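You operate a simulated robot arm through the tools that you are given. There is no shell and no other tool. Be economical: measure what you need, move in short steps, check, and stop when the job is done.

You are at the controls of a simulated two-armed robot. One attempt, no reset.

JOB
Put the black post cap from the front bench top on the front bench shelf and the yellow post cap on the near table top. Take the felt block and leave it on top of the grey can on the front bench top. Put the squat carton labelled "Y61" from the front bench top on the plain front spoke and the squat carton labelled "Y64" on the deck under the near table. Take the blue folded pad from the front bench top and put it on the side bench top. Take the station board and leave it on the front bench top. Pull the middle black drawer open. Any order will do. Set down upright: felt block, station board.

It is judged by the outcome, as a careful person would: the job done as asked, and still so three seconds after it is handed in. It fails if anything else is knocked over, pushed out of place, dropped, spilled or broken. A push-on lid holds only when it is set on centred and level and pressed home; a screw cap is set on level and turned clockwise until tight.

ROBOT AND FRAMES
Two 7-joint arms with two-finger parallel grippers on one trunk, on a base that drives. Base frame: it is fixed to the floor where the robot stands at the start and does not move with it; the origin is under the middle of the robot, x ahead of it, y to its left, z up; the surface under the hand at the start is at about z = 0.9. Lengths are in m, angles in rad, forces in N, time in s.
The left shoulder is at the start at [0.02, 0.17, 1.307], the right one opposite. With the tool pointing down near the work surface each hand reaches from about 0.1 to 0.66 m from the robot's upright axis, wherever it stands, measured 20 degrees to its own side. Places, roughly: deck under the near table [1.9, -2.8, 0.4]; felt block (8x5x6 cm) [1, 0.4, 0.9]; folded pad [-0.5, -1.75, 1]; front bench shelf [0.3, -0.7, 0.3]; front bench top [0.3, -0.7, 0.9]; grey can [1, 0.75, 1]; middle black drawer [10.5, -10.9, 0.5]; near table top [1.9, -2.8, 1]; plain front spoke [2.4, -1, 0.9]; post cap [0.5, -0.25, 1]; side bench top [-0.9, -4.5, 0.9]; squat carton [-0.25, -1.25, 1]; station board [1.25, -2.75, 1]. Payload 3.8 kg a hand.
Tool frame (each hand has its own): the origin (TCP) lies between the finger pads and is the grasp point; the fingertips stand 0.03 m ahead of it; z points along the fingers, y is the line along which they close. Largest opening 0.11 m; finger width 0.02, thickness 0.01; the body of the gripper, 0.048 by 0.112 m, starts 0.055 m behind the TCP.
Orientation is that of the tool frame in the base frame, as a unit quaternion [w, x, y, z]. With the fingers straight down and closing along the base's y, the tool's x points along the base's -x, its y along +y and its z along -z.

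CONTROLS
- The arms move only by the tool apply_moves. It takes "left_moves", "right_moves" or both (then of equal length, played together; a hand with none holds still); each is a list that holds one entry, the list of rows, each a list of 7 numbers: the turn, a rotation vector about the tool's x, y, z in rad, then the shift along the tool's x, y, z in m, then the finger opening in m, from 0 to 0.11. In form: [[[wx, wy, wz, dx, dy, dz, fingers], ...]]. A call has 1 to 10 rows; each row shifts and turns the commanded pose from where the row before left it, along the tool's axes as they then stand. A row lasts 0.2 s, in which the tool goes at most 0.05 m and 0.15 rad; a call with a longer step from one row to the next is refused whole, and so is a gripper value outside its range. Where a pose cannot be reached the arm comes as near as it can. A force on the tool above 40 N (or 10 N above the force at the start of the call, whichever is more), or a blocked arm, ends the call early, and 0.2 s more pass. The fingers move at their own pace (about 0.072 m/s each) and stop on an object; they squeeze with about 33 N. The grip force told is the motor's: it shows also when the fingers shut on nothing. Time passes only in rows, and 0.2 s behind the last, so rows that do not move let the fingers close. The reply holds the time, the measured pose of the TCP, the force on the tool along the base axes, the opening and the grip force, in the units named above and with some noise, with the torque about the TCP (base axes, N m) and any sound that the robot's microphone picked up.
- Cameras (640 x 400 px; columns grow to the right, rows downward): "scene" is now at [0.088, -0.0533, 1.457]; the picture's right is [-0.60, -0.80, 0.00], its down [-0.54, 0.41, -0.74] and it looks along [0.59, -0.44, -0.68] (base axes); focal length 214 px, centre (320, 200). "left" rides on the left gripper at [0.072, -0.017, -0.103] in its tool frame; the picture's right is [0.23, 0.97, 0.00], its down [-0.76, 0.18, -0.62] and it looks along [-0.61, 0.14, 0.78] (tool axes); focal length 222 px, centre (320, 200). "right" rides on the right gripper at [0.072, 0.017, -0.103] in its tool frame; the picture's right is [-0.23, 0.97, 0.00], its down [-0.76, -0.18, -0.62] and it looks along [-0.61, -0.14, 0.78] (tool axes); focal length 222 px, centre (320, 200).
- capture(camera): a new picture of that camera. It takes no simulated time.
- slide_trunk(by): slides the trunk up (or, below 0, down) by that many m; the arms and the scene camera ride with it, the base frame stays. It gives what a move gives, with no picture.
- drive_base(legs): drives the robot by 1 to 6 legs, each [ahead, turn to the left] in m and rad, along the robot's own axes; the way and the turn of a leg run together, so that a leg with both is an arc; at most 1.5 m and 3.142 rad a leg. The arms and the cameras ride along, it lands a little off, and it stops where it bumps. It gives what a move gives.
- turn_head(pan, tilt): turns the head with the scene camera to pan (to the left, within 1.396 rad either way) and tilt (down, from -0.506 to 1.204), counted from straight ahead of the robot. It gives what a move gives.
- probe_pixels(camera, pixels): for up to 12 pixels [column, row] of the newest picture of that camera ("zoom" is the newest enlarged one), the place [x, y, z] in the base frame of the surface seen there, good to about 0.003 m, but the place of the scene camera against the robot may be out by one fixed shift of up to 0.012 m in any direction. It takes no simulated time.
- inspect(camera, box): a new picture of the part [left, top, right, bottom] of that camera's present view, enlarged. It takes no simulated time.
- sign_off(): hands the job in; it is judged then, once.

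Go step by step. Measure first, check grasps and placings, and put right what went wrong. The budget is 145 turns and 178 pictures, counting those below and the enlarged ones. Unless the task says otherwise, let go and move clear before handing in.

The tools are called as name(argument=value, ...) on one line, values as JSON. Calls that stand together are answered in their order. apply_moves: Moves the arms, as the interface text tells. Its arguments: {"type":"object","properties":{"left_moves":{"type":"array","items":{"type":"array","items":{"type":"array","items":{"type":"number"}}}},"right_moves":{"type":"array","items":{"type":"array","items":{"type":"array","items":{"type":"number"}}}}},"required":[]} The other tools are called the same way: slide_trunk (by) slides the trunk up or down; drive_base (legs) drives the base; turn_head (pan, tilt) turns the head that bears the scene camera; capture (camera) takes a picture; probe_pixels (camera, pixels) gives the place of the surface under pixels of a picture; inspect (camera, box) takes an enlarged picture of a part of a camera's view; sign_off () hands the job in.

At the start:

```text
time: 0.0
left_position: [0.4194, -0.0448, 1.2479]
left_orientation: [0.001, -0.001, 1.0, -0.001]
left_ft_force: [-0.3, 0.7, -1.1]
left_ft_torque: [0.02, 0.01, -0.01]
left_gripper_width: 0.1103
left_finger_force: 0.1
right_position: [0.3155, -0.4312, 1.2354]
right_orientation: [0.0, 0.0, 1.0, 0.0]
right_ft_force: [0.2, -0.9, 0.1]
right_ft_torque: [0.03, 0.01, 0.0]
right_gripper_width: 0.1102
right_finger_force: 0.0
trunk travel left (down, up): [-0.404, 0.166]
robot x, y, heading: [0.0009, -0.0, 0.002]
head pan, tilt: [-0.648, 0.744]
```

scene: 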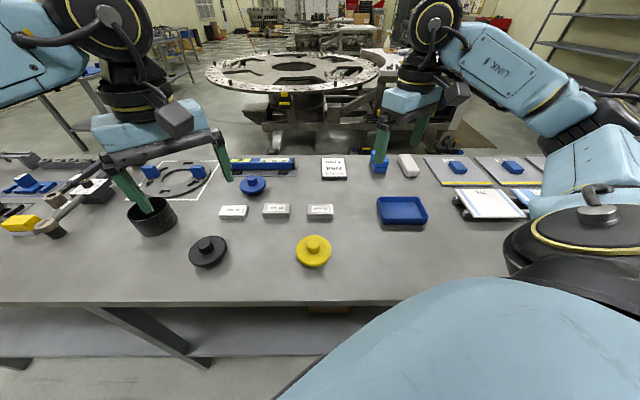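
right: 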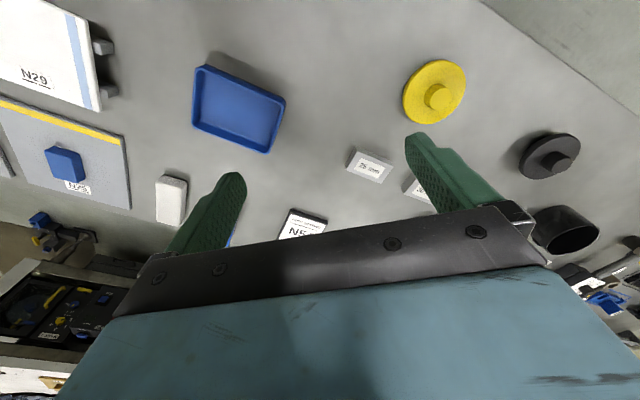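
left: 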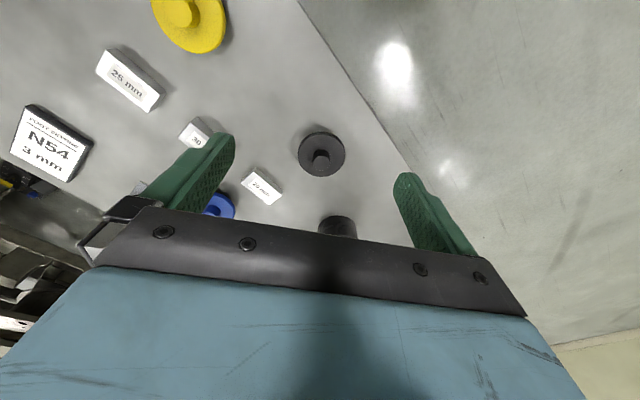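

The scene picture shows the bench with a black cap at (208,250), a yellow cap at (313,250), and other items around. I'll measure these and look around with the head.

probe_pixels(camera="scene", pixels=[[208, 241], [313, 242], [253, 184], [333, 166], [402, 208], [409, 163], [155, 215], [20, 224], [490, 203], [100, 303], [310, 303], [300, 70]])

turn_head(pan=0.5, tilt=0.6)

capture(camera="scene")

```text
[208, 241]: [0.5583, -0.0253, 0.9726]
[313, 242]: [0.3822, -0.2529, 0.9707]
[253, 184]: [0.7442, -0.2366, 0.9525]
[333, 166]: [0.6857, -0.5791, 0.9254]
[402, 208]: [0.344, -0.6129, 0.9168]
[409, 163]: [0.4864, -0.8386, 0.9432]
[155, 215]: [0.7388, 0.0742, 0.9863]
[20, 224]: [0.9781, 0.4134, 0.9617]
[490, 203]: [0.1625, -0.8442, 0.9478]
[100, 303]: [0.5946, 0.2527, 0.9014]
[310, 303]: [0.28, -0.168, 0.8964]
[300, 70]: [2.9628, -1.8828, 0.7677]
```

```text
time: 1.4
left_position: [0.418, -0.0439, 1.2486]
left_orientation: [0.001, 0.0, 1.0, 0.0]
left_ft_force: [0.3, 0.2, 0.7]
left_ft_torque: [-0.02, 0.0, -0.03]
left_gripper_width: 0.1099
left_finger_force: 0.0
right_position: [0.3154, -0.4311, 1.234]
right_orientation: [0.0, 0.0, 1.0, 0.0]
right_ft_force: [0.5, 0.1, 0.3]
right_ft_torque: [0.01, -0.01, -0.01]
right_gripper_width: 0.1102
right_finger_force: 0.0
trunk travel left (down, up): [-0.404, 0.166]
robot x, y, heading: [-0.0023, 0.0028, -0.001]
head pan, tilt: [0.499, 0.6]
```

```text
174 pictures are left
```

scene: 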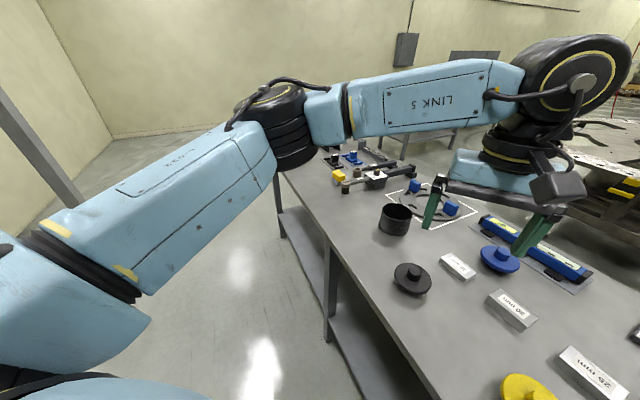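

The yellow felt block is at about (340,177) in this picture, and the bench runs along (0.6,0.8). I'll look closer at the left end and then look right.

inspect(camera="scene", box=[260, 130, 480, 268])

turn_head(pan=-1.3, tilt=0.5)

capture(camera="scene")

inspect(camera="scene", box=[0, 0, 320, 200])

inspect(camera="scene", box=[320, 0, 640, 200])

```text
2.90 times, centred on (370, 199) of scene
```

zoom: 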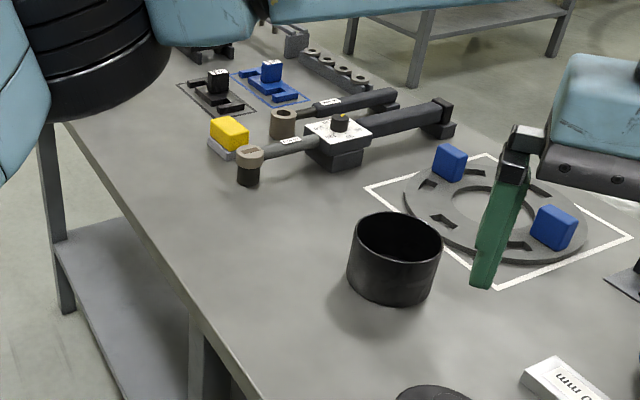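

```text
time: 3.2
left_position: [0.4192, -0.044, 1.2486]
left_orientation: [0.001, 0.0, 1.0, 0.0]
left_ft_force: [-0.2, 0.2, 0.3]
left_ft_torque: [0.02, 0.0, 0.02]
left_gripper_width: 0.1101
left_finger_force: 0.1
right_position: [0.3147, -0.4321, 1.2363]
right_orientation: [0.0, 0.0, 1.0, 0.0]
right_ft_force: [-0.5, 0.5, -0.1]
right_ft_torque: [-0.02, -0.02, 0.01]
right_gripper_width: 0.1098
right_finger_force: 0.1
trunk travel left (down, up): [-0.404, 0.166]
robot x, y, heading: [-0.0032, -0.0033, 0.001]
head pan, tilt: [-1.3, 0.499]
```

```text
172 pictures are left
```

scene: 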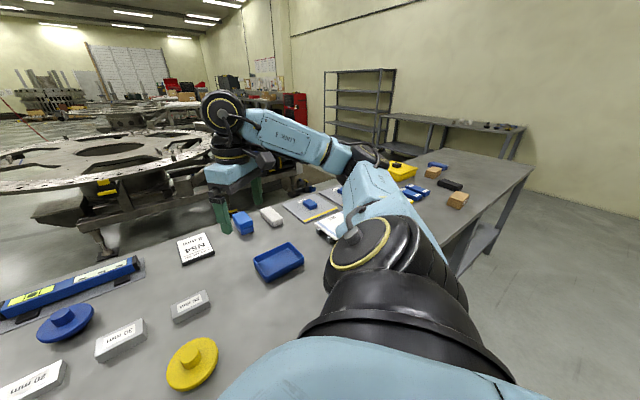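

```text
2.00 times, centred on (160, 100) of scene
```

zoom: 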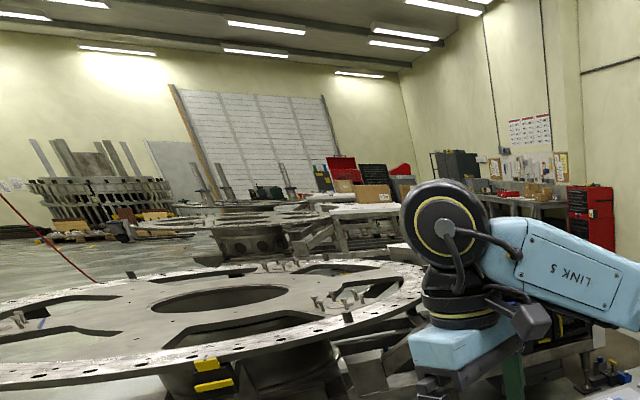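

```text
2.00 times, centred on (480, 100) of scene
```

zoom: 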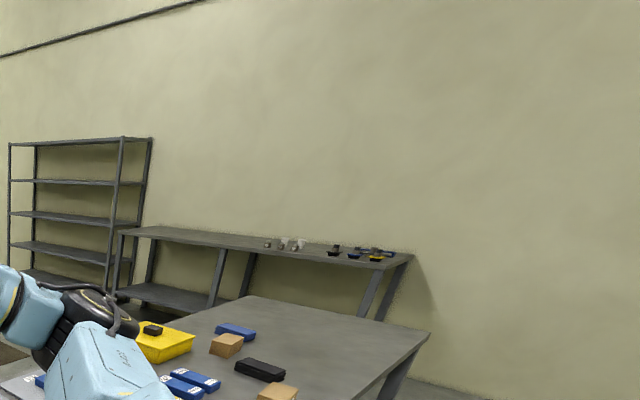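

The right end shows tan cartons and blue/black pads near (455,198) and (430,165). I'll now look at the shelf beneath the bench edge.

turn_head(pan=0.15, tilt=0.9)

capture(camera="scene")

```text
time: 4.7
left_position: [0.42, -0.0432, 1.2472]
left_orientation: [0.001, 0.001, 1.0, 0.001]
left_ft_force: [-0.2, -0.5, -0.2]
left_ft_torque: [0.01, -0.01, 0.03]
left_gripper_width: 0.1101
left_finger_force: 0.0
right_position: [0.3152, -0.4304, 1.2349]
right_orientation: [0.0, 0.0, 1.0, 0.0]
right_ft_force: [-0.4, 0.1, -1.7]
right_ft_torque: [0.01, -0.02, -0.01]
right_gripper_width: 0.1102
right_finger_force: 0.1
trunk travel left (down, up): [-0.404, 0.166]
robot x, y, heading: [0.0022, -0.0004, -0.003]
head pan, tilt: [0.15, 0.901]
```

```text
169 pictures are left
```

scene: 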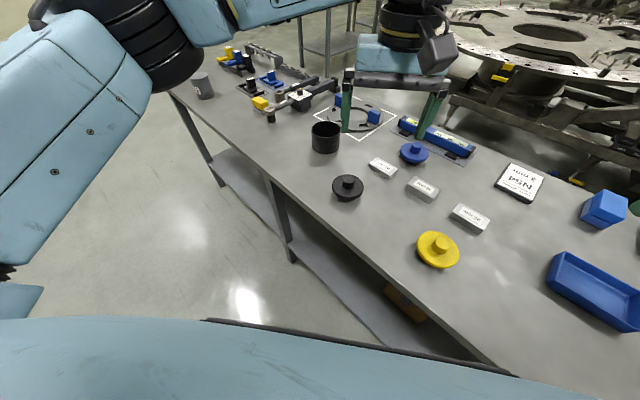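

The grey can is at (203,85) and the shelf is visible at (330,270), with something on it at (403,300). I'll probe these.

probe_pixels(camera="scene", pixels=[[203, 73], [203, 92], [260, 102], [234, 190], [330, 289], [380, 330], [330, 257], [310, 217], [403, 300], [345, 180], [440, 242], [288, 235]])

inspect(camera="scene", box=[170, 30, 350, 142])

inspect(camera="scene", box=[300, 140, 500, 265])

```text
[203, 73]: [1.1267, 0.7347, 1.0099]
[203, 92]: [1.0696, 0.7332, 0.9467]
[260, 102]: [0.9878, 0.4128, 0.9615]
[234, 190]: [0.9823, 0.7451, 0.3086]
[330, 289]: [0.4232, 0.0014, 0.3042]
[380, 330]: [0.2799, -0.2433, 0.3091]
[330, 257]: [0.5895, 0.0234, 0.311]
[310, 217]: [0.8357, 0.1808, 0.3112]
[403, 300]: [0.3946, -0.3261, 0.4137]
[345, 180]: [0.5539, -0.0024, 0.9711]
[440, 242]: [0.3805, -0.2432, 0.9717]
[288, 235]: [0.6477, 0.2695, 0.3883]
```

```text
3.56 times, centred on (260, 86) of scene
```

zoom: 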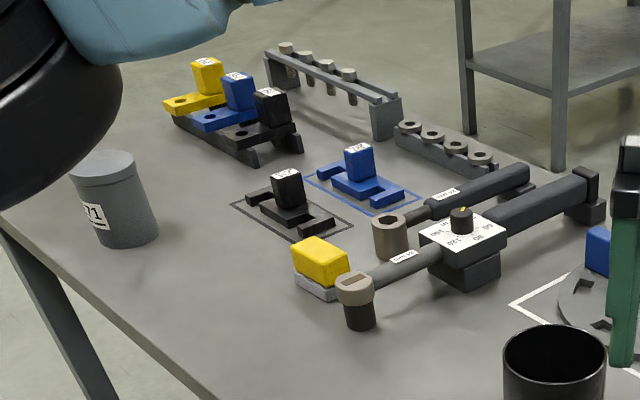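

```text
3.20 times, centred on (400, 202) of scene
```

zoom: 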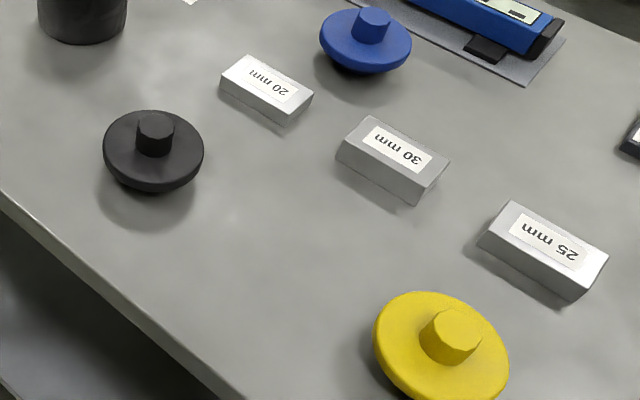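

The black cap is at about (0.555,-0.01,0.97), the shelf edge lies right under the bench edge at z≈0.31, and the can is at (1.1,0.73). I'll back off a little and square up to the bench near the black cap.

drive_base(legs=[[-0.15, 0], [0, 0.927], [0.25, 0], [0, -1.571]])

turn_head(pan=0.15, tilt=0.9)

capture(camera="scene")

capture(camera="left")

```text
time: 13.8
left_position: [0.2888, -0.1046, 1.2478]
left_orientation: [0.001, 0.341, 0.94, 0.0]
left_ft_force: [-0.3, -0.7, 0.2]
left_ft_torque: [0.02, 0.02, -0.01]
left_gripper_width: 0.1101
left_finger_force: 0.1
right_position: [-0.0382, -0.3337, 1.2338]
right_orientation: [0.0, 0.34, 0.94, -0.001]
right_ft_force: [-0.9, -1.2, 0.2]
right_ft_torque: [-0.03, 0.01, 0.01]
right_gripper_width: 0.1101
right_finger_force: 0.0
trunk travel left (down, up): [-0.404, 0.166]
robot x, y, heading: [-0.0052, 0.1958, -0.692]
head pan, tilt: [0.15, 0.901]
```

```text
time: 14.4
left_position: [0.2893, -0.104, 1.2489]
left_orientation: [0.0, 0.341, 0.94, -0.001]
left_ft_force: [-0.6, -0.2, 0.3]
left_ft_torque: [0.02, 0.01, -0.05]
left_gripper_width: 0.1099
left_finger_force: 0.0
right_position: [-0.0387, -0.335, 1.2344]
right_orientation: [0.0, 0.34, 0.941, 0.0]
right_ft_force: [0.0, -0.8, -0.4]
right_ft_torque: [0.0, 0.03, -0.01]
right_gripper_width: 0.1103
right_finger_force: 0.1
trunk travel left (down, up): [-0.404, 0.166]
robot x, y, heading: [-0.0056, 0.197, -0.698]
head pan, tilt: [0.15, 0.901]
```

```text
166 pictures are left
```

scene: 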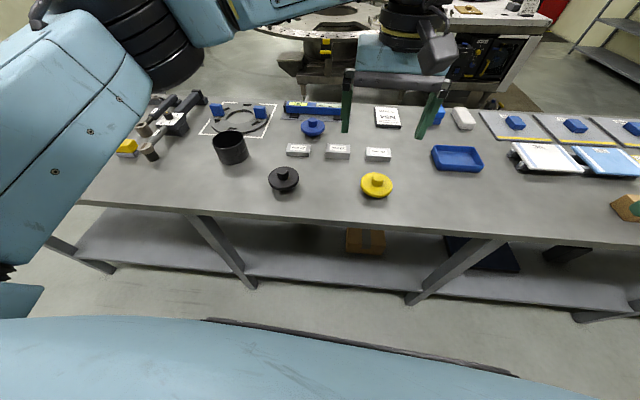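

```text
165 pictures are left
```

left: 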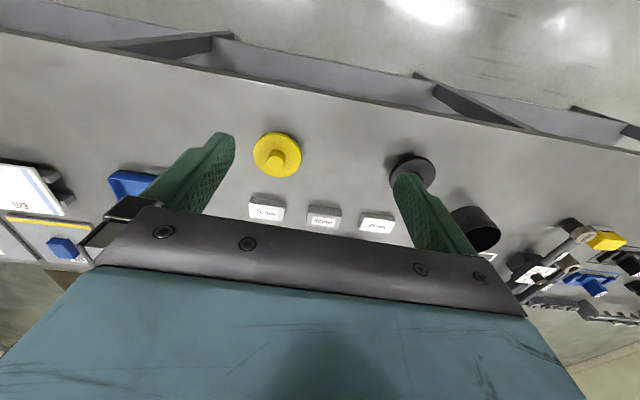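

Robot is at u≈0.15, v≈-0.12, facing the bench. I'll measure the cap with the left hand's camera at (410,170) against the scene camera (284,176).

probe_pixels(camera="scene", pixels=[[283, 172], [376, 177], [284, 190], [268, 180], [300, 180], [200, 217], [230, 270], [330, 275], [300, 285]])

probe_pixels(camera="left", pixels=[[277, 158], [268, 150], [287, 150], [411, 167], [424, 158], [360, 160], [411, 160], [277, 150], [254, 155], [301, 155], [279, 175]])

inspect(camera="left", box=[230, 110, 450, 248])

```text
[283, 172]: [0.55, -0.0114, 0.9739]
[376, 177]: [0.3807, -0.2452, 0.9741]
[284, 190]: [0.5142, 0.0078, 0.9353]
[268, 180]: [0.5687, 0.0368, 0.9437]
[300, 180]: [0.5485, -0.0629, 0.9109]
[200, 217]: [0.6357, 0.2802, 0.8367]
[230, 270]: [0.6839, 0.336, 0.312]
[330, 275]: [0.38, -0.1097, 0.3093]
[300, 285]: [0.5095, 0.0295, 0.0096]
```

```text
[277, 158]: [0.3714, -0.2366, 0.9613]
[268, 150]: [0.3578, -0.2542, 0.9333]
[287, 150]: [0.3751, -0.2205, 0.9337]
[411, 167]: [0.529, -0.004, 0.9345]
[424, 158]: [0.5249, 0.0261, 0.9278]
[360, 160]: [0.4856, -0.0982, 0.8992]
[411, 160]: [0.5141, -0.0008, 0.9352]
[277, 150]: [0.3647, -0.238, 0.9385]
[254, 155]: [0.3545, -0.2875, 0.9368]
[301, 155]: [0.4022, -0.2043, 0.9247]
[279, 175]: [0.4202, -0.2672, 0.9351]
```

```text
2.90 times, centred on (340, 179) of left
```

zoom: 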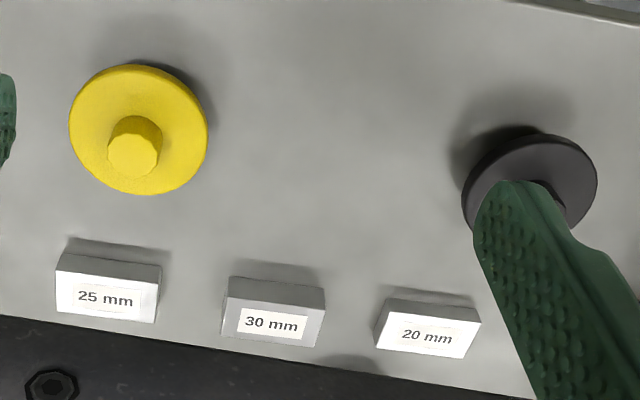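

Knob is about 3.7 cm tall above the flange at z≈0.935. I'll pin the centres via the enlarged picture.

probe_pixels(camera="zoom", pixels=[[133, 154], [112, 154], [155, 154], [132, 138], [132, 172], [72, 130], [205, 130], [140, 68], [138, 192], [545, 140], [550, 190]])

```text
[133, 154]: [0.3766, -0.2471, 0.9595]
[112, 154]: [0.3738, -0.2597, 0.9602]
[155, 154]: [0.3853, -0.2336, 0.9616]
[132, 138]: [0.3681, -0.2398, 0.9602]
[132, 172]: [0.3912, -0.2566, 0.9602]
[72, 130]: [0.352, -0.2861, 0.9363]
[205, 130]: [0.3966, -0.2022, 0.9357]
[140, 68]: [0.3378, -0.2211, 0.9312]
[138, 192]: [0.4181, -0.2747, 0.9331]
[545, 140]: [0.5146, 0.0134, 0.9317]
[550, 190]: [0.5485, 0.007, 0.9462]
```

Left camera gives flange top 0.935 and knob top 0.960 (the scene camera reads about 0.013 high). I'll move the left hand over the black cap and look.

apply_moves(left_moves=[[[0, 0, 0, -0.02, 0.034, 0.015, 0.11], [0, 0, 0, -0.02, 0.034, 0.015, 0.08], [0, 0, 0, -0.02, 0.034, 0.015, 0.08], [0, 0, 0, -0.02, 0.034, 0.015, 0.08], [0, 0, 0, -0.02, 0.034, 0.015, 0.08], [0, 0, 0, -0.02, 0.034, 0.015, 0.08], [0, 0, 0, -0.018, 0.033, 0.015, 0.08]]])

capture(camera="left")

```text
time: 16.0
left_position: [0.5494, -0.0071, 1.1391]
left_orientation: [0.0, 0.34, 0.94, 0.0]
left_ft_force: [-0.3, 0.3, 1.0]
left_ft_torque: [-0.01, 0.02, -0.02]
left_gripper_width: 0.0799
left_finger_force: 0.3
right_position: [-0.0384, -0.3335, 1.2348]
right_orientation: [-0.001, 0.341, 0.94, 0.0]
right_ft_force: [0.5, -0.7, 0.1]
right_ft_torque: [0.01, 0.02, -0.04]
right_gripper_width: 0.1099
right_finger_force: 0.0
trunk travel left (down, up): [-0.404, 0.166]
robot x, y, heading: [-0.0041, 0.1999, -0.699]
head pan, tilt: [0.15, 0.901]
```

```text
163 pictures are left
```

left: 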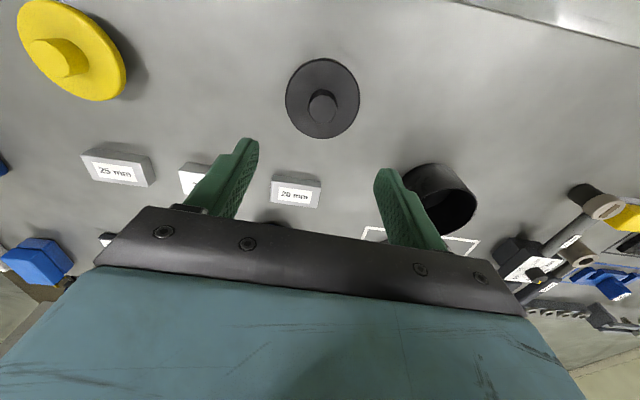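

probe_pixels(camera="left", pixels=[[322, 109], [312, 109], [333, 109], [286, 98], [358, 98], [322, 60], [322, 137]])

```text
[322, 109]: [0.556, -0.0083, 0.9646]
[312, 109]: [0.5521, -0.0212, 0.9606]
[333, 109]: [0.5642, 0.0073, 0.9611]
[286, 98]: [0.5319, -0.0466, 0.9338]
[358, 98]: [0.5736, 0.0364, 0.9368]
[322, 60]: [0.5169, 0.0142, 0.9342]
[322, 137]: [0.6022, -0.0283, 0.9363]
```

Black knob centre is about (0.556,-0.006), top 0.961. I'll tilt the tool 40° forward and approach, fingers straddling the knob.

apply_moves(left_moves=[[[0, -0.14, 0, 0, 0, 0, 0.08], [0, -0.14, 0, 0, 0, 0, 0.08], [0, -0.14, 0, 0, 0, 0, 0.08], [0, -0.14, 0, 0, 0, 0, 0.08], [0, -0.14, 0, 0, 0, 0, 0.08], [0, 0, 0, 0.039, 0, 0, 0.08], [0, 0, 0, 0.039, 0, 0, 0.08], [0, 0, 0, 0.039, 0.005, 0, 0.08], [0, 0, 0, 0, 0, 0.04, 0.08], [0, 0, 0, 0, 0, 0.03, 0.08]]])

capture(camera="left")

capture(camera="scene")

```text
time: 18.2
left_position: [0.5164, 0.025, 1.0142]
left_orientation: [0.323, 0.32, 0.883, -0.116]
left_ft_force: [-0.9, 0.4, -0.5]
left_ft_torque: [-0.02, -0.01, 0.04]
left_gripper_width: 0.0801
left_finger_force: 0.0
right_position: [-0.0392, -0.3332, 1.2346]
right_orientation: [0.0, 0.34, 0.94, 0.001]
right_ft_force: [0.0, 0.5, 0.7]
right_ft_torque: [0.05, -0.02, -0.02]
right_gripper_width: 0.11
right_finger_force: 0.1
trunk travel left (down, up): [-0.404, 0.166]
robot x, y, heading: [-0.0074, 0.1996, -0.697]
head pan, tilt: [0.15, 0.901]
```

```text
162 pictures are left
```

left: 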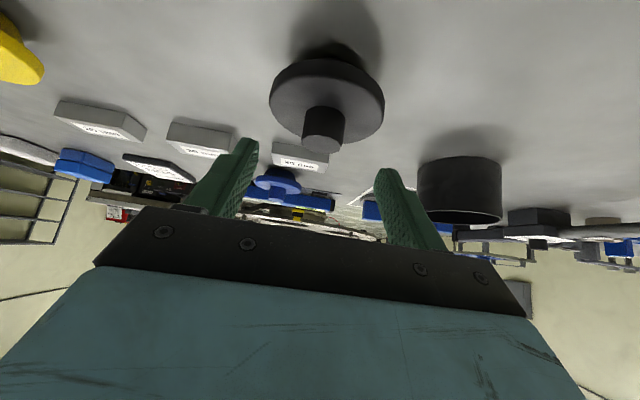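

```text
161 pictures are left
```

scene: 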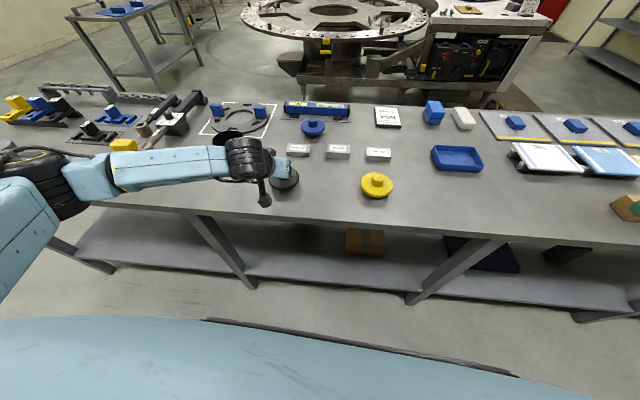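

Fingers straddle the knob (knob at col 323, fingers 240–400). I'll advance 6 cm, close on it, and lift.

apply_moves(left_moves=[[[0, 0, 0, 0.001, 0.001, 0.031, 0.08], [0, 0, 0, 0, 0, 0.03, 0.08], [0, 0, 0, 0, 0, 0, 0.0], [0, 0, 0, 0, 0, 0, 0.0], [0, 0, 0, 0, 0, 0, 0.0], [0, 0, 0, 0, 0, 0, 0.0]]])

capture(camera="left")

```text
time: 19.6
left_position: [0.5488, 0.0006, 0.9677]
left_orientation: [0.323, 0.319, 0.883, -0.117]
left_ft_force: [1.0, -0.2, 0.2]
left_ft_torque: [-0.02, -0.09, 0.01]
left_gripper_width: 0.0345
left_finger_force: 33.0
right_position: [-0.039, -0.3339, 1.2348]
right_orientation: [0.001, 0.34, 0.94, 0.0]
right_ft_force: [-0.6, 0.1, -0.7]
right_ft_torque: [0.0, 0.01, -0.02]
right_gripper_width: 0.1101
right_finger_force: 0.1
trunk travel left (down, up): [-0.404, 0.166]
robot x, y, heading: [-0.0036, 0.199, -0.697]
head pan, tilt: [0.15, 0.901]
```

```text
160 pictures are left
```

left: 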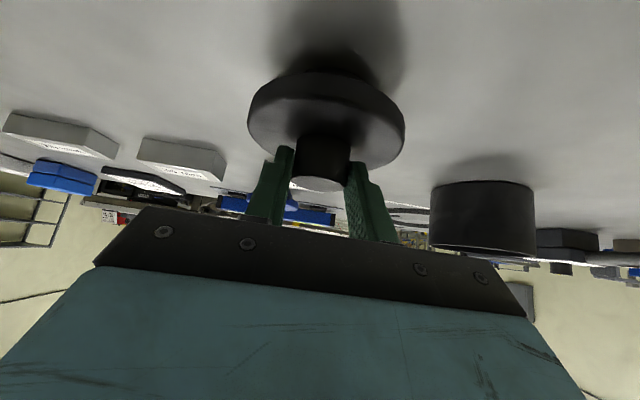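

The grip holds at 0.0345 m. I'll lift 8 cm, back the base away from the bench, and lower the trunk.

apply_moves(left_moves=[[[0, 0, 0, -0.026, 0, -0.03, 0.0], [0, 0, 0, -0.026, 0, -0.03, 0.0]]])

drive_base(legs=[[-0.42, 0]])

slide_trunk(by=-0.4)

capture(camera="scene")

capture(camera="left")

```text
time: 20.2
left_position: [0.5458, 0.0023, 1.0484]
left_orientation: [0.324, 0.321, 0.882, -0.118]
left_ft_force: [-0.5, -0.1, -2.6]
left_ft_torque: [0.02, 0.05, -0.01]
left_gripper_width: 0.0345
left_finger_force: 33.1
right_position: [-0.0383, -0.3344, 1.2343]
right_orientation: [0.0, 0.34, 0.94, 0.0]
right_ft_force: [-0.1, -0.2, 0.2]
right_ft_torque: [-0.02, 0.02, 0.0]
right_gripper_width: 0.11
right_finger_force: 0.1
trunk travel left (down, up): [-0.404, 0.166]
robot x, y, heading: [-0.0055, 0.1987, -0.694]
head pan, tilt: [0.15, 0.901]
```

```text
time: 22.9
left_position: [0.2199, 0.2752, 1.0461]
left_orientation: [0.323, 0.32, 0.883, -0.117]
left_ft_force: [1.0, -0.2, -2.0]
left_ft_torque: [0.0, 0.05, 0.0]
left_gripper_width: 0.0348
left_finger_force: 33.3
right_position: [-0.3673, -0.0596, 1.2351]
right_orientation: [0.0, 0.341, 0.94, 0.0]
right_ft_force: [0.4, 0.0, 0.0]
right_ft_torque: [0.0, 0.03, -0.02]
right_gripper_width: 0.11
right_finger_force: 0.1
trunk travel left (down, up): [-0.404, 0.166]
robot x, y, heading: [-0.3346, 0.4698, -0.703]
head pan, tilt: [0.15, 0.901]
```

```text
time: 26.7
left_position: [0.2208, 0.2745, 0.648]
left_orientation: [0.323, 0.32, 0.883, -0.117]
left_ft_force: [0.2, 0.3, -1.6]
left_ft_torque: [0.04, -0.01, 0.03]
left_gripper_width: 0.0347
left_finger_force: 32.7
right_position: [-0.3667, -0.0597, 0.8347]
right_orientation: [0.0, 0.341, 0.94, 0.0]
right_ft_force: [0.5, -0.1, -0.8]
right_ft_torque: [-0.03, -0.03, -0.05]
right_gripper_width: 0.11
right_finger_force: 0.0
trunk travel left (down, up): [-0.004, 0.566]
robot x, y, heading: [-0.33, 0.4698, -0.696]
head pan, tilt: [0.15, 0.901]
```

```text
159 pictures are left
```

scene: 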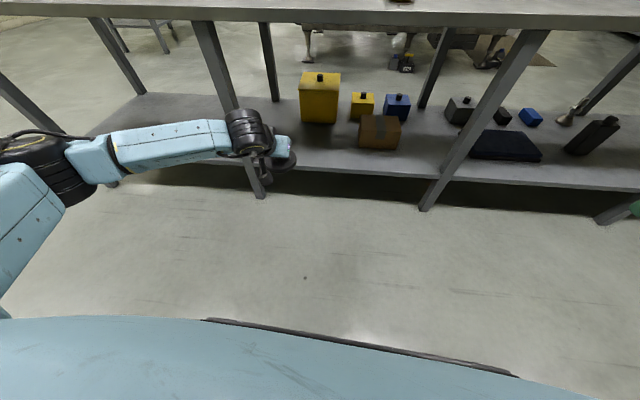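

```text
158 pictures are left
```

left: 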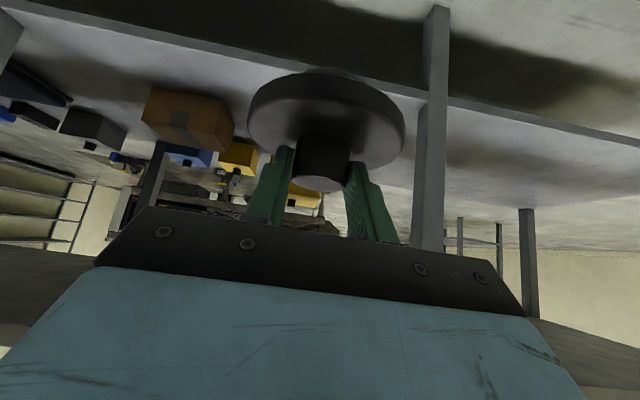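

The shelf is in view; free space is between the leg (262,190) and the carton (378,130). I'll probe the spot and edges.

probe_pixels(camera="scene", pixels=[[320, 155], [320, 170], [262, 185], [378, 147], [360, 140], [425, 205], [350, 165], [310, 122], [120, 165]])

probe_pixels(camera="left", pixels=[[230, 60], [400, 75], [180, 30], [430, 60], [160, 130], [60, 70], [500, 150]])

```text
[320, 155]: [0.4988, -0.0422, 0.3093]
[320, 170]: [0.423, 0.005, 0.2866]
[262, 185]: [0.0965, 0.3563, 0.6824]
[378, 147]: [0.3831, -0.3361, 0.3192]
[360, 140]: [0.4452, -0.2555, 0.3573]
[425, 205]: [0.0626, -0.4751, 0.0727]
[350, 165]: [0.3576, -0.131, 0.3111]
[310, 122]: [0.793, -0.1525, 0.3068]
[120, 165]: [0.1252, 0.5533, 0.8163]
```

```text
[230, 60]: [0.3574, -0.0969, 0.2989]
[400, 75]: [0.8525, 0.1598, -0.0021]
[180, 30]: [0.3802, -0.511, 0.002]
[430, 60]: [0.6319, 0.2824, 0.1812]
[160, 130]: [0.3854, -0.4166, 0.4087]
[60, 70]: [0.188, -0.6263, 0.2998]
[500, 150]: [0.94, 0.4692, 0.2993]
```

Shelf top is at z=0.299 and the forearm stands back from the bench, so driving in is clear. I'll lower the hand to z≈0.42 and shift 13 cm right, then check.

apply_moves(left_moves=[[[0, 0, 0, 0.0245, -0.0217, 0.029, 0.0], [0, 0, 0, 0.0245, -0.0217, 0.029, 0.0], [0, 0, 0, 0.0245, -0.0217, 0.029, 0.0], [0, 0, 0, 0.0245, -0.0217, 0.029, 0.0], [0, 0, 0, 0.0245, -0.0217, 0.029, 0.0], [0, 0, 0, 0.0245, -0.0217, 0.029, 0.0], [0, 0, 0, 0, 0, 0, 0.0]]])

capture(camera="scene")

```text
time: 28.3
left_position: [0.1357, 0.1734, 0.4212]
left_orientation: [0.323, 0.32, 0.883, -0.117]
left_ft_force: [-0.3, -0.5, -0.7]
left_ft_torque: [0.07, 0.0, 0.04]
left_gripper_width: 0.0348
left_finger_force: 32.7
right_position: [-0.3654, -0.0612, 0.8342]
right_orientation: [0.0, 0.341, 0.94, 0.0]
right_ft_force: [0.0, 0.3, 0.1]
right_ft_torque: [-0.03, -0.02, 0.02]
right_gripper_width: 0.1099
right_finger_force: 0.1
trunk travel left (down, up): [-0.004, 0.566]
robot x, y, heading: [-0.3295, 0.4733, -0.693]
head pan, tilt: [0.15, 0.901]
```

```text
157 pictures are left
```

scene: 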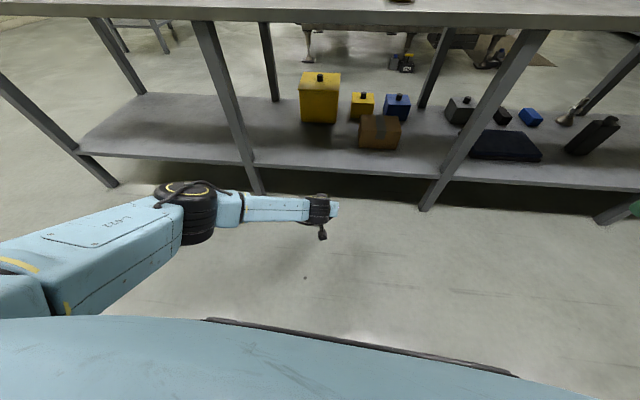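

I'll probe the elbow and forearm to check the clearance to the bench leg before driving in.

probe_pixels(camera="scene", pixels=[[185, 190], [210, 225], [165, 215], [280, 205], [320, 200], [225, 210], [258, 188], [243, 130]])

```text
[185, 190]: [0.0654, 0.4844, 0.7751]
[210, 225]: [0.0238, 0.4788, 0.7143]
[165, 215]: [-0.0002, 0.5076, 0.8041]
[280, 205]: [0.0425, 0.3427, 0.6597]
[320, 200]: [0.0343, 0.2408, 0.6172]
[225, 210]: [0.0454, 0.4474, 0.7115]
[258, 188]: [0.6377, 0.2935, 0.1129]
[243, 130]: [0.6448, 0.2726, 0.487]
```

Elbow will end 0.16 m short of the bench edge and clear of the leg. Driving forward 0.404 m.

drive_base(legs=[[0.404, 0]])

capture(camera="scene")

capture(camera="left")

```text
time: 30.8
left_position: [0.4382, -0.0899, 0.4223]
left_orientation: [0.322, 0.325, 0.881, -0.118]
left_ft_force: [-0.3, 0.4, -1.1]
left_ft_torque: [0.02, -0.02, -0.01]
left_gripper_width: 0.0346
left_finger_force: 33.1
right_position: [-0.0656, -0.3176, 0.8338]
right_orientation: [-0.001, 0.345, 0.938, 0.0]
right_ft_force: [-0.3, -0.3, 0.5]
right_ft_torque: [0.0, 0.0, 0.05]
right_gripper_width: 0.1102
right_finger_force: 0.0
trunk travel left (down, up): [-0.004, 0.566]
robot x, y, heading: [-0.0259, 0.2146, -0.701]
head pan, tilt: [0.15, 0.901]
```

```text
156 pictures are left
```

scene: 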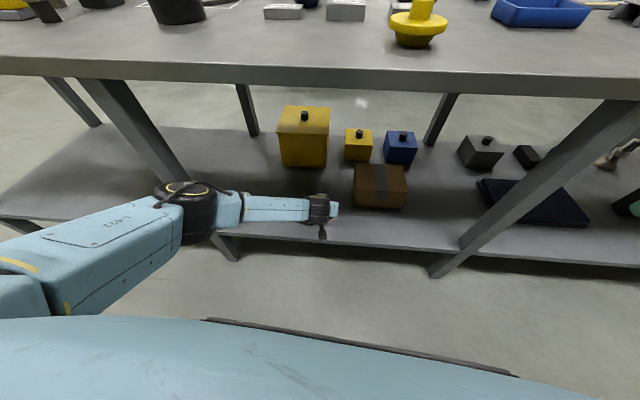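

```text
155 pictures are left
```

left: 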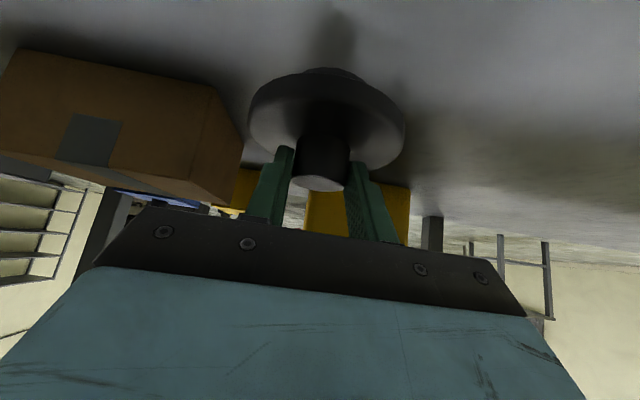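

The cap hangs over the shelf about 3.5 cm up, clear of the carton. Lowering 5.3 cm, then releasing.

apply_moves(left_moves=[[[0, 0, 0, 0.0177, 0, 0.021, 0.0], [0, 0, 0, 0.0164, 0, 0.0195, 0.0], [0, 0, 0, 0, 0, 0, 0.0]]])

capture(camera="left")

```text
time: 31.6
left_position: [0.4371, -0.0883, 0.3694]
left_orientation: [0.322, 0.325, 0.881, -0.118]
left_ft_force: [0.7, 0.5, -1.6]
left_ft_torque: [0.02, 0.02, 0.02]
left_gripper_width: 0.0351
left_finger_force: 33.2
right_position: [-0.0659, -0.3184, 0.8347]
right_orientation: [0.0, 0.345, 0.939, 0.0]
right_ft_force: [0.5, 0.6, -0.1]
right_ft_torque: [0.02, 0.03, 0.01]
right_gripper_width: 0.1099
right_finger_force: 0.1
trunk travel left (down, up): [-0.004, 0.566]
robot x, y, heading: [-0.026, 0.2129, -0.707]
head pan, tilt: [0.15, 0.901]
```

```text
154 pictures are left
```

left: 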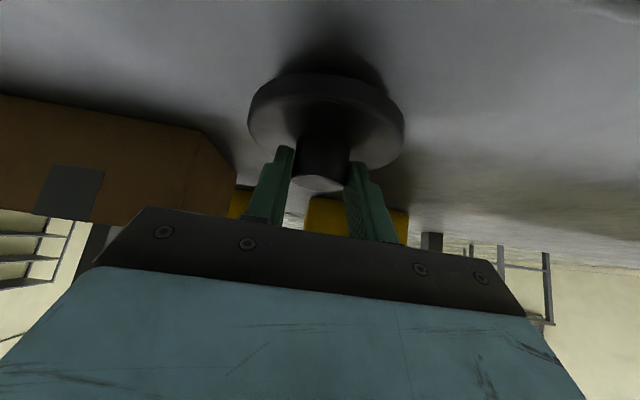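

Almost touching; I'll ease down 2.5 mm more, open, and withdraw along the tool axis.

apply_moves(left_moves=[[[0, 0, 0, 0.0016, 0, 0.0019, 0.0], [0, 0, 0, 0, 0, 0, 0.03], [0, 0, 0, 0, 0, 0, 0.08], [0, 0, 0, 0, 0, 0, 0.08], [0, 0, 0, 0, 0, -0.02, 0.08], [0, 0, 0, 0, 0, -0.03, 0.08], [0, 0, 0, 0, 0, -0.03, 0.08]]])

capture(camera="left")

drive_base(legs=[[-0.4, 0]])

slide_trunk(by=0.4)

capture(camera="scene")

```text
time: 33.2
left_position: [0.3977, -0.0538, 0.4294]
left_orientation: [0.322, 0.324, 0.882, -0.118]
left_ft_force: [0.5, 0.4, 1.2]
left_ft_torque: [-0.03, 0.0, 0.0]
left_gripper_width: 0.0802
left_finger_force: 0.0
right_position: [-0.0658, -0.319, 0.8345]
right_orientation: [0.0, 0.346, 0.938, 0.0]
right_ft_force: [0.0, -0.4, 0.3]
right_ft_torque: [0.02, -0.01, 0.03]
right_gripper_width: 0.1098
right_finger_force: 0.0
trunk travel left (down, up): [-0.004, 0.566]
robot x, y, heading: [-0.0252, 0.2141, -0.703]
head pan, tilt: [0.15, 0.901]
```

```text
153 pictures are left
```

left: 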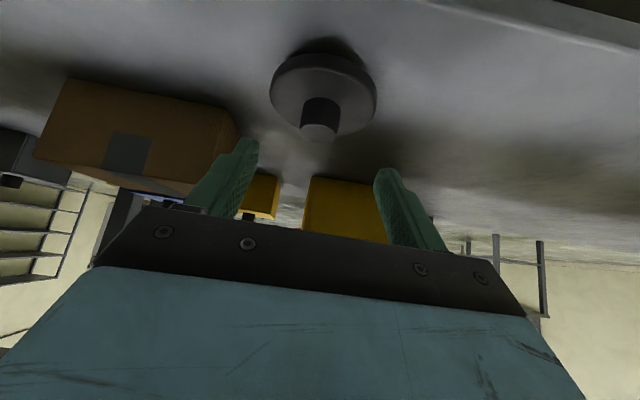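

```text
time: 35.6
left_position: [0.0947, 0.1966, 0.4293]
left_orientation: [0.321, 0.332, 0.879, -0.121]
left_ft_force: [-0.1, 0.6, -0.2]
left_ft_torque: [0.01, -0.01, 0.02]
left_gripper_width: 0.0799
left_finger_force: 0.1
right_position: [-0.3753, -0.0574, 0.835]
right_orientation: [0.0, 0.352, 0.936, 0.0]
right_ft_force: [-0.1, 0.1, 0.3]
right_ft_torque: [0.01, 0.01, -0.04]
right_gripper_width: 0.11
right_finger_force: 0.0
trunk travel left (down, up): [-0.004, 0.566]
robot x, y, heading: [-0.3249, 0.4763, -0.724]
head pan, tilt: [0.15, 0.901]
```

```text
time: 39.5
left_position: [0.0945, 0.1986, 0.8286]
left_orientation: [0.321, 0.332, 0.878, -0.121]
left_ft_force: [0.2, -0.2, 0.3]
left_ft_torque: [-0.01, 0.01, 0.01]
left_gripper_width: 0.0799
left_finger_force: 0.0
right_position: [-0.3738, -0.0575, 1.2343]
right_orientation: [-0.001, 0.353, 0.936, 0.0]
right_ft_force: [-1.0, -0.3, -0.6]
right_ft_torque: [-0.01, -0.03, 0.01]
right_gripper_width: 0.1099
right_finger_force: 0.0
trunk travel left (down, up): [-0.404, 0.166]
robot x, y, heading: [-0.3244, 0.4708, -0.723]
head pan, tilt: [0.15, 0.901]
```

```text
152 pictures are left
```

scene: 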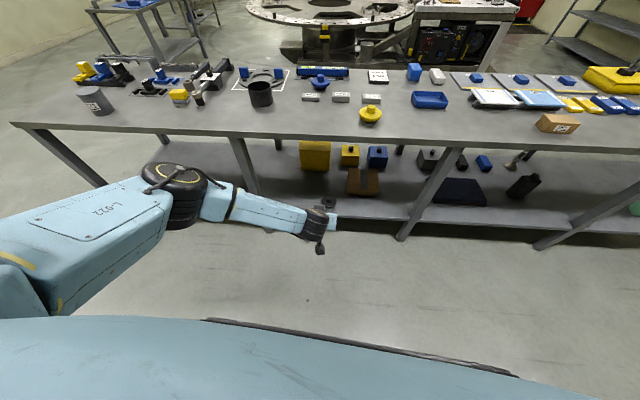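

The black cap sits upright on the shelf. Now I'll raise and straighten the left hand and drive to the left end for the felt block.

apply_moves(left_moves=[[[0, 0, 0, -0.03, 0, -0.036, 0.08], [0, 0, 0, -0.03, 0, -0.036, 0.08], [0, 0, 0, -0.03, 0, -0.036, 0.08], [0, 0, 0, -0.03, 0, -0.036, 0.08], [0, 0.14, 0, -0.03, 0, -0.036, 0.08], [0, 0.14, 0, -0.02, 0, -0.04, 0.08], [0, 0.14, 0, -0.01, 0, -0.045, 0.08], [0, 0.14, 0, -0.005, 0, -0.045, 0.08], [0, 0.14, 0, 0, 0, -0.045, 0.11], [0, 0, 0, 0, 0, -0.03, 0.11]]])

drive_base(legs=[[0, 1.121], [0.95, 0], [0, -1.042]])

turn_head(pan=0.1, tilt=0.85)

capture(camera="scene")

capture(camera="left")

```text
time: 41.7
left_position: [0.0714, 0.2167, 1.2725]
left_orientation: [0.0, 0.354, 0.935, 0.001]
left_ft_force: [-0.7, 0.7, 0.0]
left_ft_torque: [-0.02, -0.03, 0.02]
left_gripper_width: 0.1102
left_finger_force: 0.1
right_position: [-0.3761, -0.0581, 1.2355]
right_orientation: [-0.001, 0.353, 0.936, 0.0]
right_ft_force: [-0.2, -0.4, -0.2]
right_ft_torque: [-0.02, -0.03, -0.01]
right_gripper_width: 0.1102
right_finger_force: 0.1
trunk travel left (down, up): [-0.404, 0.166]
robot x, y, heading: [-0.3273, 0.4706, -0.721]
head pan, tilt: [0.15, 0.901]
```

```text
time: 52.1
left_position: [0.9513, 0.5971, 1.2708]
left_orientation: [0.0, 0.335, 0.942, 0.001]
left_ft_force: [-1.3, -0.9, -0.1]
left_ft_torque: [-0.01, 0.04, 0.02]
left_gripper_width: 0.11
left_finger_force: 0.1
right_position: [0.5161, 0.3049, 1.2351]
right_orientation: [0.0, 0.334, 0.942, 0.0]
right_ft_force: [0.5, -0.5, -0.1]
right_ft_torque: [0.01, -0.01, -0.02]
right_gripper_width: 0.1101
right_finger_force: 0.0
trunk travel left (down, up): [-0.404, 0.166]
robot x, y, heading: [0.5436, 0.8374, -0.686]
head pan, tilt: [0.15, 0.901]
```

```text
time: 52.8
left_position: [0.9515, 0.5986, 1.2709]
left_orientation: [0.001, 0.335, 0.942, -0.001]
left_ft_force: [-0.7, -0.6, -1.3]
left_ft_torque: [0.01, 0.0, 0.0]
left_gripper_width: 0.1101
left_finger_force: 0.1
right_position: [0.5163, 0.3042, 1.2347]
right_orientation: [0.0, 0.334, 0.943, 0.001]
right_ft_force: [-0.3, 0.2, -2.2]
right_ft_torque: [-0.02, -0.01, 0.02]
right_gripper_width: 0.1101
right_finger_force: 0.0
trunk travel left (down, up): [-0.404, 0.166]
robot x, y, heading: [0.5391, 0.8371, -0.681]
head pan, tilt: [0.099, 0.85]
```

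```text
151 pictures are left
```

scene: 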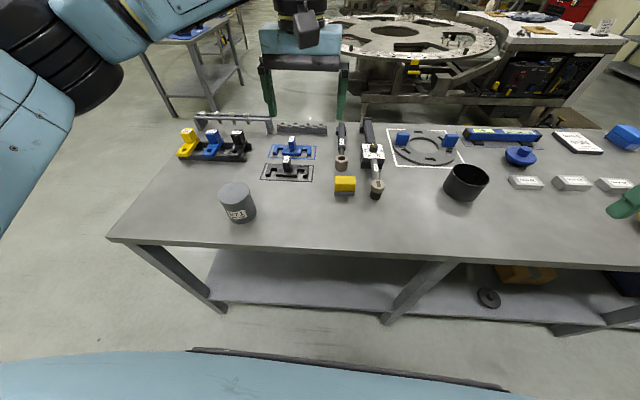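

```text
150 pictures are left
```

left: 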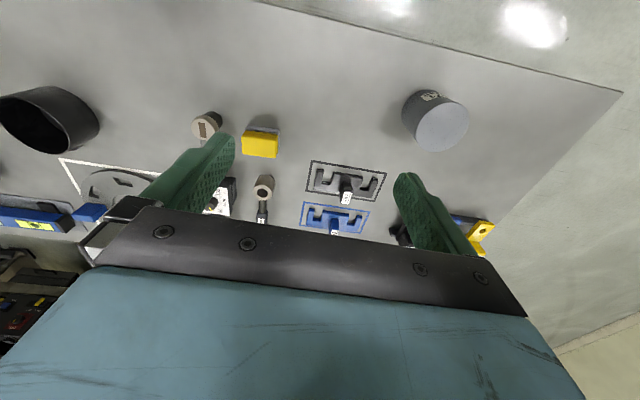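

inspect(camera="left", box=[180, 90, 340, 190])

probe_pixels(camera="left", pixels=[[259, 147], [243, 145], [277, 148], [245, 155], [274, 158], [245, 137], [278, 139], [443, 127], [416, 127], [469, 123], [443, 103], [443, 150]])

inspect(camera="scene", box=[200, 120, 400, 245])

```text
4.00 times, centred on (260, 140) of left
```

zoom: 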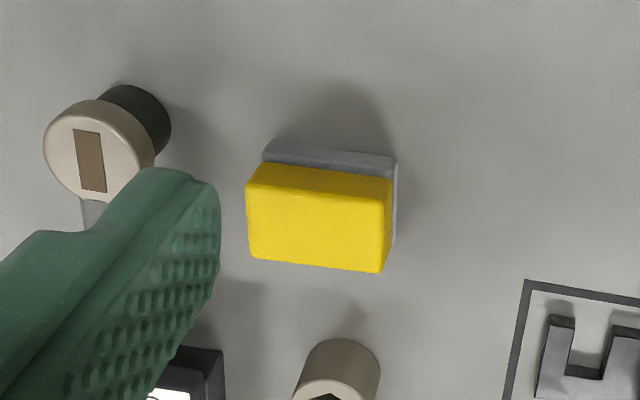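

```text
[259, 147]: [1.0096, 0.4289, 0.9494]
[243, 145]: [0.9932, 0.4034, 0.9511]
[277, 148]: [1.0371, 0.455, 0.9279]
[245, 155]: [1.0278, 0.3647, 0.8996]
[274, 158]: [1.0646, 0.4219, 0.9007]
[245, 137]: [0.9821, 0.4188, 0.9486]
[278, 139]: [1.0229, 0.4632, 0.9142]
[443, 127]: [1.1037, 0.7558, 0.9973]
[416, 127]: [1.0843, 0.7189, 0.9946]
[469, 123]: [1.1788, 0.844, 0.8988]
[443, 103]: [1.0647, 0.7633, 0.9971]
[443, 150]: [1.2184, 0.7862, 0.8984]
```

```text
3.20 times, centred on (300, 182) of scene
```

zoom: 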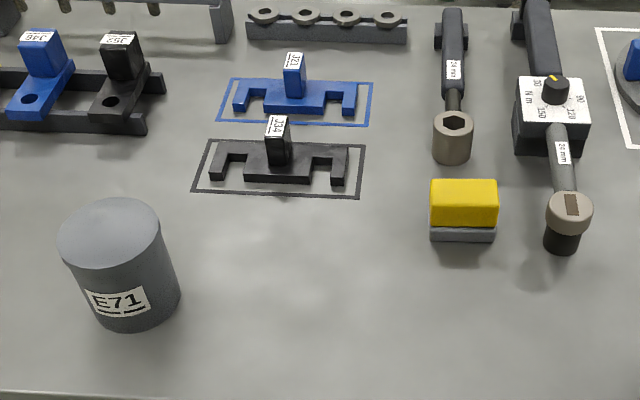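

The felt block is a yellow block on grey felt at about (1.01,0.43); the can top centre is near (1.10,0.755,0.997). I'll move the left hand above the block and look.

apply_moves(left_moves=[[[0, 0, 0, -0.0256, -0.016, 0.0285, 0.11], [0, 0, 0, -0.0256, -0.016, 0.0285, 0.11], [0, 0, 0, -0.0256, -0.016, 0.0285, 0.11], [0, 0, 0, -0.0256, -0.016, 0.0285, 0.11], [0, 0, 0, -0.0256, -0.016, 0.0285, 0.11], [0, 0, 0, -0.0256, -0.016, 0.0285, 0.11]]])

capture(camera="left")

inspect(camera="left", box=[220, 50, 420, 175])

```text
time: 54.2
left_position: [0.9961, 0.4591, 1.0994]
left_orientation: [0.0, 0.334, 0.943, -0.001]
left_ft_force: [0.4, 0.1, -0.3]
left_ft_torque: [0.0, 0.05, 0.04]
left_gripper_width: 0.11
left_finger_force: 0.0
left hand out of reach, approached as far as the arm can: row 5, 6
right_position: [0.5177, 0.3054, 1.2359]
right_orientation: [-0.001, 0.334, 0.943, -0.001]
right_ft_force: [0.6, 0.4, -0.2]
right_ft_torque: [0.02, 0.0, 0.06]
right_gripper_width: 0.1101
right_finger_force: 0.1
trunk travel left (down, up): [-0.404, 0.166]
robot x, y, heading: [0.5426, 0.8377, -0.679]
head pan, tilt: [0.099, 0.85]
```

```text
147 pictures are left
```

left: 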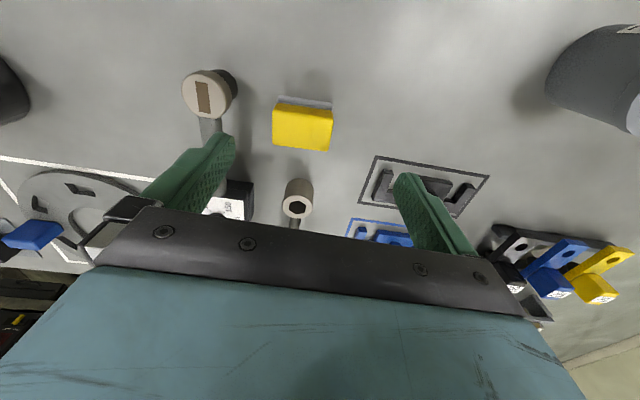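

```text
3.20 times, centred on (320, 112) of left
```

zoom: 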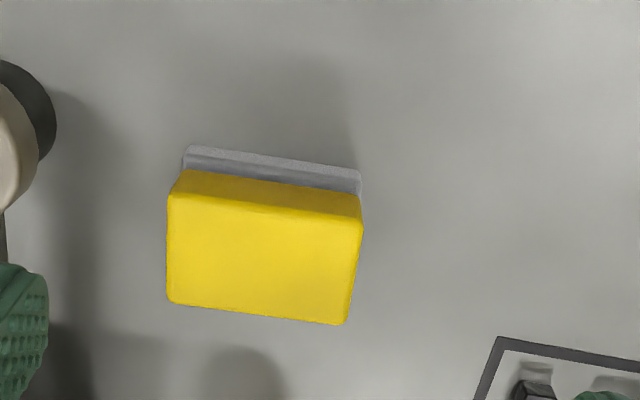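

The left hand hit its reach limit; I'll measure the block corners and then edge the base 8 cm closer.

probe_pixels(camera="zoom", pixels=[[172, 205], [358, 228], [342, 318], [172, 295], [265, 255], [190, 150], [358, 175], [270, 180]])

drive_base(legs=[[0.08, 0.02]])

capture(camera="left")

```text
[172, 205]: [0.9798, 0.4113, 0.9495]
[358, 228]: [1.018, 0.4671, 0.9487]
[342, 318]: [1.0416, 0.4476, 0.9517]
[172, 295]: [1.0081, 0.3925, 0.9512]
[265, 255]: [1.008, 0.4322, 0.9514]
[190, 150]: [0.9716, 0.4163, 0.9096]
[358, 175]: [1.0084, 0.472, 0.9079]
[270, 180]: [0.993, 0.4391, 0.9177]
```

```text
time: 55.2
left_position: [1.0644, 0.4192, 1.1002]
left_orientation: [0.0, 0.324, 0.946, 0.001]
left_ft_force: [0.3, -0.1, -0.5]
left_ft_torque: [0.0, 0.01, -0.02]
left_gripper_width: 0.1102
left_finger_force: 0.1
right_position: [0.589, 0.2546, 1.2346]
right_orientation: [0.0, 0.324, 0.946, -0.001]
right_ft_force: [0.0, 0.0, -1.4]
right_ft_torque: [0.03, 0.01, 0.0]
right_gripper_width: 0.1099
right_finger_force: 0.1
trunk travel left (down, up): [-0.404, 0.166]
robot x, y, heading: [0.6039, 0.7881, -0.662]
head pan, tilt: [0.099, 0.85]
```

```text
145 pictures are left
```

left: 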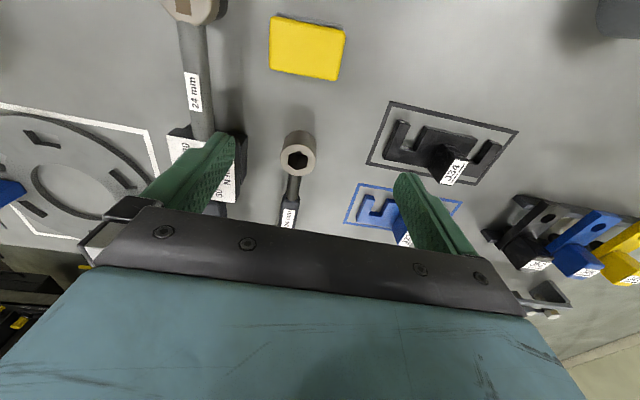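

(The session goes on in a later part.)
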